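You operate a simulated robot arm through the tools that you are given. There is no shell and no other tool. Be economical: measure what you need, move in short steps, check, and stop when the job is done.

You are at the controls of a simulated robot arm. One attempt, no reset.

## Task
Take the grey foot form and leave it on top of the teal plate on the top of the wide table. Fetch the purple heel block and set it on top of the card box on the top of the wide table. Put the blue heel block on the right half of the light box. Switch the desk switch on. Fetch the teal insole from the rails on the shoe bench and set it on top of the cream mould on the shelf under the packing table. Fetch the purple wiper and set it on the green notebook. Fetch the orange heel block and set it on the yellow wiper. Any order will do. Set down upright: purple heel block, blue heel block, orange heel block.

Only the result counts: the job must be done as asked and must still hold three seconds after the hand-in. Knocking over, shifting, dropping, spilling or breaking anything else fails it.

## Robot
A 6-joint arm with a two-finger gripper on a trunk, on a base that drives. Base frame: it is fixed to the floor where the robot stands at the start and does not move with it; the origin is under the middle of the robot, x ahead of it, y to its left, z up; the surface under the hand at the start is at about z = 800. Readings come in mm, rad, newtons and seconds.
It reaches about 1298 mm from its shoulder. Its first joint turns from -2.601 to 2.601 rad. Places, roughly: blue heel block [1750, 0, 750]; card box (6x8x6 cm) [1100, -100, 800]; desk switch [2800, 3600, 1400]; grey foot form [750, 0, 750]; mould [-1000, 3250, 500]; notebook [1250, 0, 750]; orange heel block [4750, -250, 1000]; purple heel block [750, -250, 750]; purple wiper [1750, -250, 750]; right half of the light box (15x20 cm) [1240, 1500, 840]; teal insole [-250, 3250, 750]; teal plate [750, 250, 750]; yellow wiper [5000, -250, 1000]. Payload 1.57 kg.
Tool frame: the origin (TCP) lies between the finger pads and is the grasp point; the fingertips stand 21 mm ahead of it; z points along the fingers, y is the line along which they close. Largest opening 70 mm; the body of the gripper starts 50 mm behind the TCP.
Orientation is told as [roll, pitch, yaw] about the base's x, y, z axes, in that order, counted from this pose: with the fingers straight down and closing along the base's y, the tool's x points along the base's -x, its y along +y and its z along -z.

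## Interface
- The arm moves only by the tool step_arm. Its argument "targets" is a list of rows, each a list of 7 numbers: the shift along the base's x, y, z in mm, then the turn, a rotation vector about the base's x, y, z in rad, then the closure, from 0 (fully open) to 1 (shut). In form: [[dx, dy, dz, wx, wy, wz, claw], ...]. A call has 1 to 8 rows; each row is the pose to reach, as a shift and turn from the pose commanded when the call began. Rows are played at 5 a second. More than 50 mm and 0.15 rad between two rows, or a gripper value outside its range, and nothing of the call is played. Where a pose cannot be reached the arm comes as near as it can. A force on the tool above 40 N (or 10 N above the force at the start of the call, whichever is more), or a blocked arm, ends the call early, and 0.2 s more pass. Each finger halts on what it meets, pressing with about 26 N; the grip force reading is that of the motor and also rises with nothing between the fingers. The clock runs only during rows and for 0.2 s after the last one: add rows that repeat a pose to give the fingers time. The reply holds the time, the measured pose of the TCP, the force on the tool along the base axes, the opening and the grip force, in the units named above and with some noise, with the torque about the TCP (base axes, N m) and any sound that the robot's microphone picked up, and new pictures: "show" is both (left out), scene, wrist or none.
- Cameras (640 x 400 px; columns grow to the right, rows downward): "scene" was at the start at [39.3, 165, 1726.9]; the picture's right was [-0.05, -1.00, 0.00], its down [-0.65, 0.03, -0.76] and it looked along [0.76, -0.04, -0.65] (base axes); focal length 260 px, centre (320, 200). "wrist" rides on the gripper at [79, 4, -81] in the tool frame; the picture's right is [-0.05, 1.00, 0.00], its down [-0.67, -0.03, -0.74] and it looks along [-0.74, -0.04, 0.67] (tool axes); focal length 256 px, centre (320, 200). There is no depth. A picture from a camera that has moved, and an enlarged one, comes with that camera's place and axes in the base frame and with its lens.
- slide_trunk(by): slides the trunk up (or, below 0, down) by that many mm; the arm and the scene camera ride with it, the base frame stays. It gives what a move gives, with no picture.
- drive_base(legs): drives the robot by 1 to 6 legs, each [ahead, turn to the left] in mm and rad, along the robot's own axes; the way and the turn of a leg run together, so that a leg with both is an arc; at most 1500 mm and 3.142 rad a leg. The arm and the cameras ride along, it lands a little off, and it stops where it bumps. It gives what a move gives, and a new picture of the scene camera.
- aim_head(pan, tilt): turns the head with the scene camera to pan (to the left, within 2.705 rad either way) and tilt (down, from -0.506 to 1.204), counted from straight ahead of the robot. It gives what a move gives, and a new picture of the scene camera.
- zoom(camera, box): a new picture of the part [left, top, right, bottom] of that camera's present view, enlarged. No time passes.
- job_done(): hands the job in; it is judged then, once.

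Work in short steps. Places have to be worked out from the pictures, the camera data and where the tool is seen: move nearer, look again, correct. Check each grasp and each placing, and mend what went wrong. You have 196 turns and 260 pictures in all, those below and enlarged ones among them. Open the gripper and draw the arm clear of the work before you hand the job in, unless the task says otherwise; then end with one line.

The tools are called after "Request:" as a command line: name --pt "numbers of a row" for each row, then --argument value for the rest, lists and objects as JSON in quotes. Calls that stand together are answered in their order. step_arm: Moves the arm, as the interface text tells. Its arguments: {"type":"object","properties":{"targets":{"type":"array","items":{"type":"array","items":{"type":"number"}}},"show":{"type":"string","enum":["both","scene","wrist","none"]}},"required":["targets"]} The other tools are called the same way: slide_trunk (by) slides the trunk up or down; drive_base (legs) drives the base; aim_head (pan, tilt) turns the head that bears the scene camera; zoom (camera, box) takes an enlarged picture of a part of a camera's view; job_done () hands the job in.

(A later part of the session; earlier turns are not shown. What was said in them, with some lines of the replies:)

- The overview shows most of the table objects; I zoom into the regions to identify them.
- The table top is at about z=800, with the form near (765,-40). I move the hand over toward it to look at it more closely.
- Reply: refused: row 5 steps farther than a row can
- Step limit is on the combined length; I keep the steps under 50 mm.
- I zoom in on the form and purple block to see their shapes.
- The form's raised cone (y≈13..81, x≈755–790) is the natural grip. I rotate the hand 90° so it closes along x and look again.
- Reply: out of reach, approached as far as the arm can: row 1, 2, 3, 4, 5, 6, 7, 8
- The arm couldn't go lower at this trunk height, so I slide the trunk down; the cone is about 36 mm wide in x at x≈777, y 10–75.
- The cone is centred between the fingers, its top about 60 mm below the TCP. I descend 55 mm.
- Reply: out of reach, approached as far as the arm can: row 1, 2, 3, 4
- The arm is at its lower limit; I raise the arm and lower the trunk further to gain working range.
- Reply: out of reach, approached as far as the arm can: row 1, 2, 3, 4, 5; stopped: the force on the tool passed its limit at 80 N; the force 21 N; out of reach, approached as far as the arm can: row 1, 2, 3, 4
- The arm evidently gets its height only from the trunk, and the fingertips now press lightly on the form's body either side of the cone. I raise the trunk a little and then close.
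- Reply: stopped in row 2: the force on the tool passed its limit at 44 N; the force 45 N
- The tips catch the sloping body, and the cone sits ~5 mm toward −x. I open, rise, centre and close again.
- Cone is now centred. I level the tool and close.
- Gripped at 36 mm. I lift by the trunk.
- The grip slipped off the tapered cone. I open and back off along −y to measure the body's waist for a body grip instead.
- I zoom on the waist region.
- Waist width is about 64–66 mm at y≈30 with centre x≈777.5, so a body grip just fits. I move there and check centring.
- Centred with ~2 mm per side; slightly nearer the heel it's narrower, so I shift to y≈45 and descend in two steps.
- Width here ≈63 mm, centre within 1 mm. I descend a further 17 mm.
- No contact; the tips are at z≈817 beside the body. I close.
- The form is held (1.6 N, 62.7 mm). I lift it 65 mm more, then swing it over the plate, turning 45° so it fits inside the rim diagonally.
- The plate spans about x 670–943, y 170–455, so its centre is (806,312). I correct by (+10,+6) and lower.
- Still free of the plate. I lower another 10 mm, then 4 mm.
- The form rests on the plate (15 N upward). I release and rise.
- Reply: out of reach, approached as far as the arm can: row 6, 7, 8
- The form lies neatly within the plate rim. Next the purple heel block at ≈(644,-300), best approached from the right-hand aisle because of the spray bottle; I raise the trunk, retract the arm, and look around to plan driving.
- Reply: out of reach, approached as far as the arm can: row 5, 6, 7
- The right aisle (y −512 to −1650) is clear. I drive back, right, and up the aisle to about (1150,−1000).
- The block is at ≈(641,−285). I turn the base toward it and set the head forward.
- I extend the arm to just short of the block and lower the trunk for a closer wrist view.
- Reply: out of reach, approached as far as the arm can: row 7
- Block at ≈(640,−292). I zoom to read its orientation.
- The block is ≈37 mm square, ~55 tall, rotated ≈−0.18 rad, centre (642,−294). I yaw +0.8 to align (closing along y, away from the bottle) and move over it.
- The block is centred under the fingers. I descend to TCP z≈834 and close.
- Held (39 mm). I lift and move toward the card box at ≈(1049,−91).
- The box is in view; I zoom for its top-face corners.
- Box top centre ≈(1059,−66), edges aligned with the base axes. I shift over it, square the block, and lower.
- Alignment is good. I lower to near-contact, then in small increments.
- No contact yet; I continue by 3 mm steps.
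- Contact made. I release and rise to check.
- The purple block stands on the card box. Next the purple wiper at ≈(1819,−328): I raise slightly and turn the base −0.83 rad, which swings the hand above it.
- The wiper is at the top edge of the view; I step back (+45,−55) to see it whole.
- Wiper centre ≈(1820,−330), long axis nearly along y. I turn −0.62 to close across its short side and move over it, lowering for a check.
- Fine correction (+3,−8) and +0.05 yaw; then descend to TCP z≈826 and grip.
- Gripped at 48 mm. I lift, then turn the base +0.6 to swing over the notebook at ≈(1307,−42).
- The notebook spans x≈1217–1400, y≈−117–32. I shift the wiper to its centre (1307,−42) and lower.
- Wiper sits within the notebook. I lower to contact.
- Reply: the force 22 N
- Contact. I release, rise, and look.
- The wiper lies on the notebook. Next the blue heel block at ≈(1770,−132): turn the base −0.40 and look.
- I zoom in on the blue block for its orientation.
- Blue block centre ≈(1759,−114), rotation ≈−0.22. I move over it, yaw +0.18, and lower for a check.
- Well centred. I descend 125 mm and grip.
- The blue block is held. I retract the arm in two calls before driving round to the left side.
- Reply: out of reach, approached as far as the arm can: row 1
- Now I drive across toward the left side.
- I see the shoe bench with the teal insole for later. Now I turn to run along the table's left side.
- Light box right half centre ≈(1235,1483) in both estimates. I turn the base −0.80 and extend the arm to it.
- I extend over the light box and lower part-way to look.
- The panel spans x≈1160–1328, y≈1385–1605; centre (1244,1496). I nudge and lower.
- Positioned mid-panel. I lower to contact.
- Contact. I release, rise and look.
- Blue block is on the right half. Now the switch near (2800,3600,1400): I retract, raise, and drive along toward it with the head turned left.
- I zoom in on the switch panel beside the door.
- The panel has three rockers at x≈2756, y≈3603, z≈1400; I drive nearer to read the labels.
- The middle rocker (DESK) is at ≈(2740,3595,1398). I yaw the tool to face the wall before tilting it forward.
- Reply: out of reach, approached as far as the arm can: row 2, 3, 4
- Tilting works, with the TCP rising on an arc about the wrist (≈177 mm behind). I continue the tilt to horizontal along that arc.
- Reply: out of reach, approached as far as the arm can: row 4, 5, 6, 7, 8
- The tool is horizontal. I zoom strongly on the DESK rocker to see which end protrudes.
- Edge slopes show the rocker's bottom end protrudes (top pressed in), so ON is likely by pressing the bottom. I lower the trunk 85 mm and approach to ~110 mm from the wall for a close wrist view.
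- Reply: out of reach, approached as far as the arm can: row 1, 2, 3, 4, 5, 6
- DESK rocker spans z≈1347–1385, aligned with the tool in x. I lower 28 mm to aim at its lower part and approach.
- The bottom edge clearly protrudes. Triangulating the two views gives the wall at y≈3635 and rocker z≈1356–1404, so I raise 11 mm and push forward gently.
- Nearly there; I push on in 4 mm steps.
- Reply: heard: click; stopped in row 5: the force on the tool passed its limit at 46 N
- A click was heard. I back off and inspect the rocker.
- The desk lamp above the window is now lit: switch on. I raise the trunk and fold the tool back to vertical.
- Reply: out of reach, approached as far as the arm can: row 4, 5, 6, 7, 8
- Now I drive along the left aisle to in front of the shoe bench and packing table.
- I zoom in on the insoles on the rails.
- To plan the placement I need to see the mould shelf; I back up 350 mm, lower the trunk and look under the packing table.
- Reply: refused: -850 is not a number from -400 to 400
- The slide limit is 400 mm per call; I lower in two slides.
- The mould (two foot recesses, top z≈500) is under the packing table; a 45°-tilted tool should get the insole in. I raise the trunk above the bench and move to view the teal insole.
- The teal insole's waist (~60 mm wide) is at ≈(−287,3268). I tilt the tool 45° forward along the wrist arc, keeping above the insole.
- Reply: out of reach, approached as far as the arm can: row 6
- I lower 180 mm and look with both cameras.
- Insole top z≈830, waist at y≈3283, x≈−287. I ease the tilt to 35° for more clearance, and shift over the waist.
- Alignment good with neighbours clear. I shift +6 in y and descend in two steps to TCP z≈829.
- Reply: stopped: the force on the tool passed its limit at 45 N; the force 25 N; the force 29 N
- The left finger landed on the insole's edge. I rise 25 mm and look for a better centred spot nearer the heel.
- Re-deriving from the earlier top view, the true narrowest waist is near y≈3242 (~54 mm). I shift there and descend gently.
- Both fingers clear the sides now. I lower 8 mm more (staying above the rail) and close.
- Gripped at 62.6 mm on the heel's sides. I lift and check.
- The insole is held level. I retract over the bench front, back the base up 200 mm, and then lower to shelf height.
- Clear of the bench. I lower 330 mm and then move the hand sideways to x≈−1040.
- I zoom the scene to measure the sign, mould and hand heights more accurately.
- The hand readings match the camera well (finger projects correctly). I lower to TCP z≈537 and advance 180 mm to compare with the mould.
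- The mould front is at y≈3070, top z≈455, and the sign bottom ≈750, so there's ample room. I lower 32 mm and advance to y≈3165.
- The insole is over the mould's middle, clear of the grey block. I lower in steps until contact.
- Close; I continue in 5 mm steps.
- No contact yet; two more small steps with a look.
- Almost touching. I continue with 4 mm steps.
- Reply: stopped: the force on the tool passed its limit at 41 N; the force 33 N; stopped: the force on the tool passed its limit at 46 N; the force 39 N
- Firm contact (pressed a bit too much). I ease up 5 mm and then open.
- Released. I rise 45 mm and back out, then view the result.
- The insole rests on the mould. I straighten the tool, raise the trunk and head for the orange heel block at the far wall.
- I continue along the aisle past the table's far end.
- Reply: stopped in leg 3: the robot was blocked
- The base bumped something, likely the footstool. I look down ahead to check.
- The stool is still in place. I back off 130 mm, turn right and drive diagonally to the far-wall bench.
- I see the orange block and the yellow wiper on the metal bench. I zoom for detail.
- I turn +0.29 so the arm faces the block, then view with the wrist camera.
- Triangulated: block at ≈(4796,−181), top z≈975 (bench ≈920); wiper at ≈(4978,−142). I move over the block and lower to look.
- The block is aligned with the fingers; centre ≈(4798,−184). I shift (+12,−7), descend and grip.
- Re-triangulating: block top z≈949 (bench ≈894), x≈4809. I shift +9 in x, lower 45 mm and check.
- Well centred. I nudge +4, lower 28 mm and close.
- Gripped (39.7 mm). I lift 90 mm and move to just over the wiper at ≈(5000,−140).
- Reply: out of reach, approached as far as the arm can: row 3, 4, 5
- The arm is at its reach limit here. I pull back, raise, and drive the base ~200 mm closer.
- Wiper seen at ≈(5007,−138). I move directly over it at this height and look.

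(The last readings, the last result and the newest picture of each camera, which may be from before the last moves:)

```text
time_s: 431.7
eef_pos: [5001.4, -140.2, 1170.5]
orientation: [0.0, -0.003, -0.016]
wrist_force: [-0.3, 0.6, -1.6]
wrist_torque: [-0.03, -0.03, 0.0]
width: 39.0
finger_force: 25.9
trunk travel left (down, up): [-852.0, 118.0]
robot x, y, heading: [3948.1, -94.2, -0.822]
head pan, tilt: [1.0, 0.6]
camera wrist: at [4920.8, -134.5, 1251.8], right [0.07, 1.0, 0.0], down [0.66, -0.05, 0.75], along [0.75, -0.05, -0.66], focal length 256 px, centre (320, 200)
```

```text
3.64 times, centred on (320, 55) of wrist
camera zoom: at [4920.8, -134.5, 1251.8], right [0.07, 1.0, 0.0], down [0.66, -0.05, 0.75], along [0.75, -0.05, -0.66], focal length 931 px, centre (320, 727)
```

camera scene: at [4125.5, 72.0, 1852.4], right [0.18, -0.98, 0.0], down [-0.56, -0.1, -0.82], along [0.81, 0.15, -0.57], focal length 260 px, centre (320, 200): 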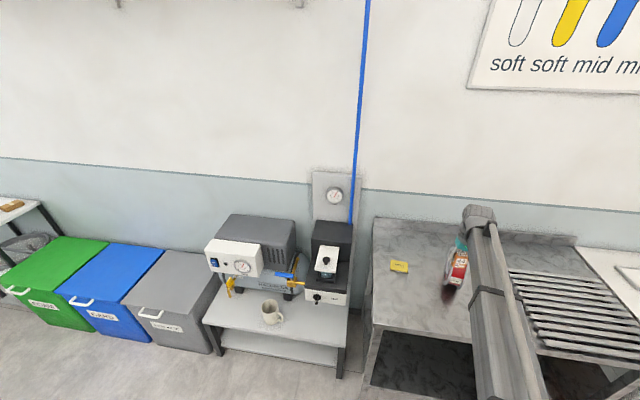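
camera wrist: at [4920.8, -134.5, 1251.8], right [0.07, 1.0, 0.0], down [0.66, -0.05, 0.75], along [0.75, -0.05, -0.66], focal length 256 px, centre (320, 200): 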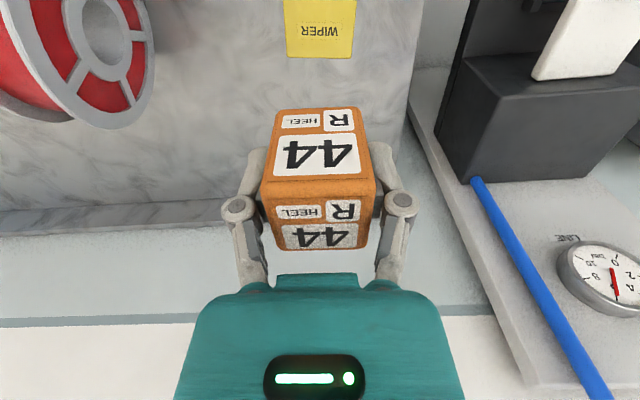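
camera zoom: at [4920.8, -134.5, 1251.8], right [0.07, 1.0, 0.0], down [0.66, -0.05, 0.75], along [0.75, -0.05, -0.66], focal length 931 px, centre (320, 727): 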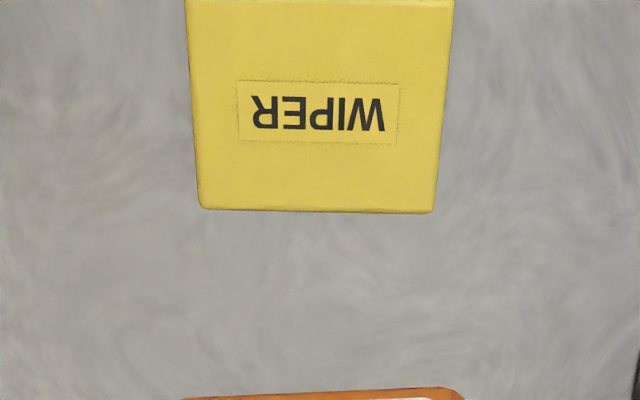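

The wiper spans x≈4982–5047, y≈−180…−100. I shift +12 in x and lower to near contact.

Request:
step_arm --pt "12 0 0 0 0 0 1" --pt "12 0 0 0 0 0 1" --show "none"

Request:
slide_trunk --by -195

Request:
step_arm --pt "0 0 0 0 0 0 1" --show "wrist"

```text
time_s: 432.3
eef_pos: [5013.2, -141.2, 1170.5]
orientation: [0.0, -0.003, -0.013]
wrist_force: [-0.3, -0.2, -0.7]
wrist_torque: [-0.03, 0.01, 0.0]
width: 39.3
finger_force: 26.3
trunk travel left (down, up): [-852.0, 118.0]
robot x, y, heading: [3944.8, -97.3, -0.817]
head pan, tilt: [1.0, 0.6]
```

```text
time_s: 434.5
eef_pos: [5013.0, -141.4, 976.2]
orientation: [0.001, -0.004, -0.013]
wrist_force: [0.0, -0.3, -0.7]
wrist_torque: [-0.01, -0.02, -0.01]
width: 39.3
finger_force: 26.0
trunk travel left (down, up): [-657.0, 313.0]
robot x, y, heading: [3947.4, -95.8, -0.817]
head pan, tilt: [1.0, 0.6]
```

```text
time_s: 434.9
eef_pos: [5012.2, -141.7, 975.1]
orientation: [0.0, -0.003, -0.015]
wrist_force: [0.2, 0.3, -1.4]
wrist_torque: [-0.03, -0.02, 0.0]
width: 39.1
finger_force: 25.9
trunk travel left (down, up): [-657.0, 313.0]
robot x, y, heading: [3946.2, -91.8, -0.816]
head pan, tilt: [1.0, 0.6]
camera wrist: at [4932.5, -135.3, 1056.7], right [0.07, 1.0, 0.0], down [0.66, -0.04, 0.75], along [0.75, -0.05, -0.66], focal length 256 px, centre (320, 200)
```

wrist: 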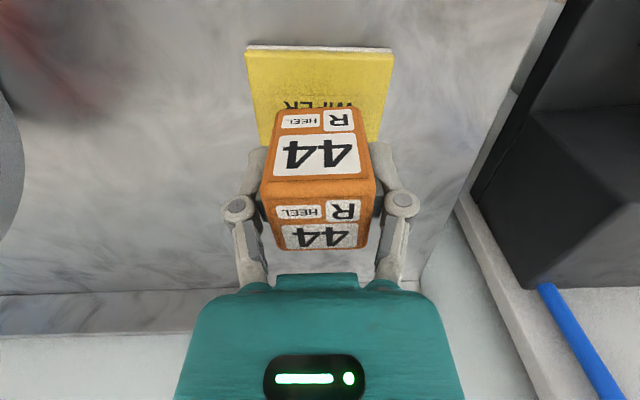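

Aligned. I lower to contact.

Request:
slide_trunk --by -22

Request:
slide_trunk --by -5

Request:
slide_trunk --by -4

```text
time_s: 435.5
eef_pos: [5013.3, -141.3, 952.8]
orientation: [0.001, -0.004, -0.013]
wrist_force: [-0.3, 0.0, -0.8]
wrist_torque: [-0.02, -0.03, 0.01]
width: 39.1
finger_force: 25.8
trunk travel left (down, up): [-635.0, 335.0]
robot x, y, heading: [3939.6, -95.3, -0.818]
head pan, tilt: [1.0, 0.6]
```

```text
time_s: 436.1
eef_pos: [5013.1, -140.5, 949.3]
orientation: [0.0, -0.003, -0.015]
wrist_force: [-0.3, 0.0, -0.9]
wrist_torque: [-0.02, 0.01, 0.0]
width: 39.4
finger_force: 25.8
trunk travel left (down, up): [-630.0, 340.0]
robot x, y, heading: [3946.0, -97.3, -0.82]
head pan, tilt: [1.0, 0.6]
```

```text
time_s: 436.6
eef_pos: [5013.3, -140.8, 944.1]
orientation: [0.001, -0.005, -0.015]
wrist_force: [0.0, 0.6, -1.8]
wrist_torque: [0.02, -0.01, 0.0]
width: 39.2
finger_force: 25.8
trunk travel left (down, up): [-626.0, 344.0]
robot x, y, heading: [3944.9, -90.9, -0.814]
head pan, tilt: [1.0, 0.6]
```

No contact yet; I go on in 3 mm steps.

Request:
slide_trunk --by -3

Request:
slide_trunk --by -3

```text
time_s: 437.1
eef_pos: [5012.2, -141.2, 943.4]
orientation: [0.0, -0.006, -0.013]
wrist_force: [5.7, -0.6, 18.3]
wrist_torque: [-0.01, -0.06, -0.06]
width: 39.5
finger_force: 26.1
trunk travel left (down, up): [-623.0, 347.0]
robot x, y, heading: [3945.8, -94.4, -0.821]
head pan, tilt: [1.0, 0.6]
```

```text
time_s: 437.6
eef_pos: [5011.7, -140.6, 941.2]
orientation: [0.0, -0.005, -0.013]
wrist_force: [2.0, 0.1, 15.7]
wrist_torque: [-0.03, -0.02, -0.01]
width: 39.7
finger_force: 25.7
trunk travel left (down, up): [-620.0, 350.0]
robot x, y, heading: [3943.6, -94.3, -0.814]
head pan, tilt: [1.0, 0.6]
```

Contact. I release, rise and check.

Request:
step_arm --pt "0 0 0 0 0 0 0.5" --pt "0 0 0 0 0 0 0" --pt "0 0 0 0 0 0 0" --show "none"

Request:
slide_trunk --by 200

Request:
step_arm --pt "-40 0 0 0 0 0 0" --pt "-80 0 0 0 0 0 0" --show "both"

```text
time_s: 438.4
eef_pos: [5012.6, -140.3, 939.1]
orientation: [0.0, -0.002, -0.014]
wrist_force: [0.0, -0.1, -0.1]
wrist_torque: [0.0, 0.03, 0.02]
width: 70.1
finger_force: 0.0
trunk travel left (down, up): [-620.0, 350.0]
robot x, y, heading: [3947.5, -95.6, -0.816]
head pan, tilt: [1.0, 0.6]
```

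```text
time_s: 440.6
eef_pos: [5013.0, -140.2, 1139.1]
orientation: [0.0, -0.003, -0.013]
wrist_force: [-0.5, 0.3, -0.2]
wrist_torque: [-0.02, -0.01, 0.03]
width: 70.2
finger_force: 0.0
trunk travel left (down, up): [-820.0, 150.0]
robot x, y, heading: [3946.7, -95.4, -0.818]
head pan, tilt: [1.0, 0.6]
```

```text
time_s: 441.2
eef_pos: [4931.7, -142.3, 1139.3]
orientation: [0.0, -0.004, -0.015]
wrist_force: [0.8, 0.5, 0.3]
wrist_torque: [0.01, 0.02, -0.01]
width: 70.1
finger_force: 0.1
trunk travel left (down, up): [-820.0, 150.0]
robot x, y, heading: [3950.2, -96.5, -0.813]
head pan, tilt: [1.0, 0.6]
camera scene: at [4123.8, 72.5, 1820.6], right [0.18, -0.98, 0.0], down [-0.56, -0.1, -0.83], along [0.81, 0.15, -0.56], focal length 260 px, centre (320, 200)
camera wrist: at [4851.3, -137.1, 1220.3], right [0.07, 1.0, 0.0], down [0.66, -0.04, 0.75], along [0.75, -0.05, -0.66], focal length 256 px, centre (320, 200)
```

scene: 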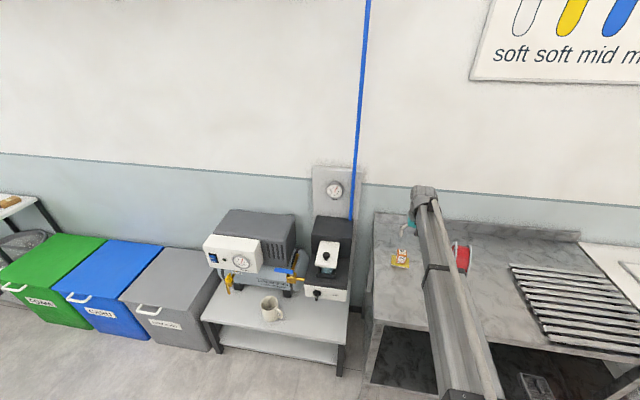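
wrist: 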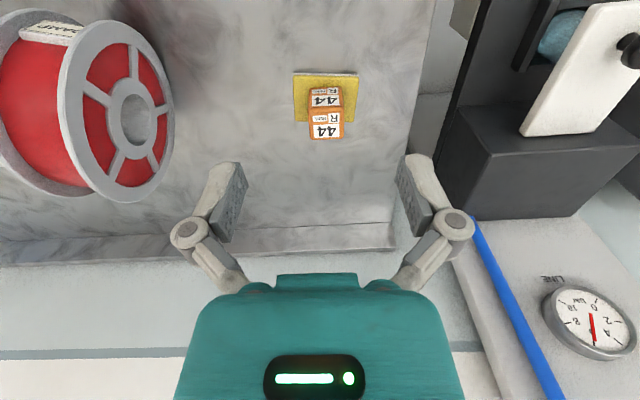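

The orange block stands on the yellow wiper. I retract the arm and take a last look at the island table.

Request:
step_arm --pt "-48 0 0 0 0 0 0" --pt "-96 0 0 0 0 0 0" --pt "-144 0 0 0 0 0 0" --pt "-192 0 0 0 0 0 0" --pt "-240 0 0 0 0 0 0" --show "none"

Request:
aim_head --pan -2.35 --tilt 0.35

Request:
zoom --camera "scene" --box '[200, 150, 480, 325]'

```text
time_s: 442.4
eef_pos: [4691.7, -138.3, 1139.3]
orientation: [0.001, -0.005, -0.013]
wrist_force: [-0.3, -0.1, -0.7]
wrist_torque: [0.0, 0.01, 0.01]
width: 70.2
finger_force: 0.0
trunk travel left (down, up): [-820.0, 150.0]
robot x, y, heading: [3943.3, -95.3, -0.815]
head pan, tilt: [1.0, 0.6]
```

```text
time_s: 445.2
eef_pos: [4695.1, -139.8, 1138.8]
orientation: [0.001, -0.002, -0.013]
wrist_force: [0.5, 0.4, 0.0]
wrist_torque: [-0.04, -0.01, -0.03]
width: 69.9
finger_force: 0.0
trunk travel left (down, up): [-820.0, 150.0]
robot x, y, heading: [3947.1, -96.5, -0.815]
head pan, tilt: [-2.349, 0.351]
camera scene: at [3944.6, 58.6, 1843.3], right [0.02, 1.0, 0.0], down [0.34, -0.01, -0.94], along [-0.94, 0.02, -0.34], focal length 260 px, centre (320, 200)
```

scene: 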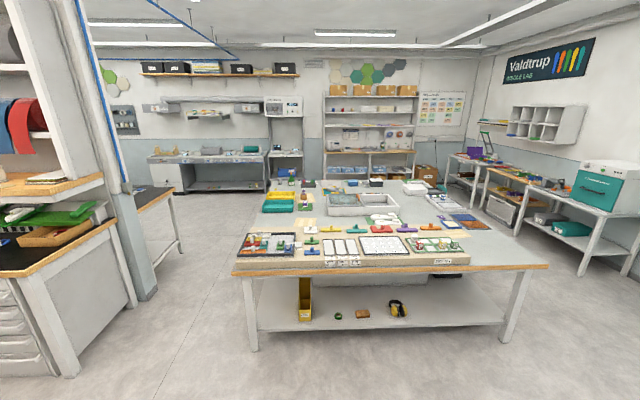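

```text
2.29 times, centred on (340, 238) of scene
camera zoom: at [3944.6, 58.6, 1843.3], right [0.02, 1.0, 0.0], down [0.34, -0.01, -0.94], along [-0.94, 0.02, -0.34], focal length 595 px, centre (274, 114)
```

zoom: 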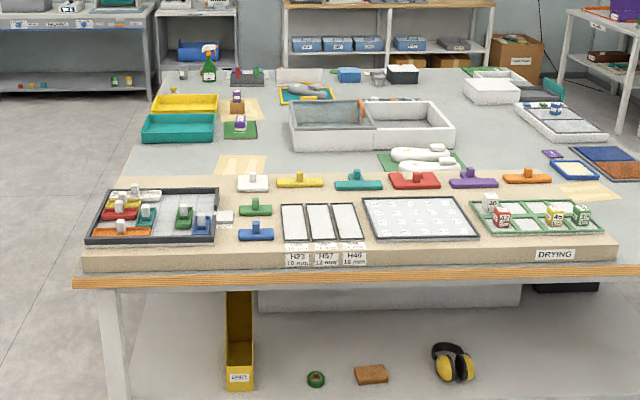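

Everything is in place and the gripper is open and clear, so I hand the job in.

Request:
job_done

```text
The job is handed in.
```

All seven tasks are done and handed in. The base bumped the footstool once while driving; in the pictures it had not visibly moved.
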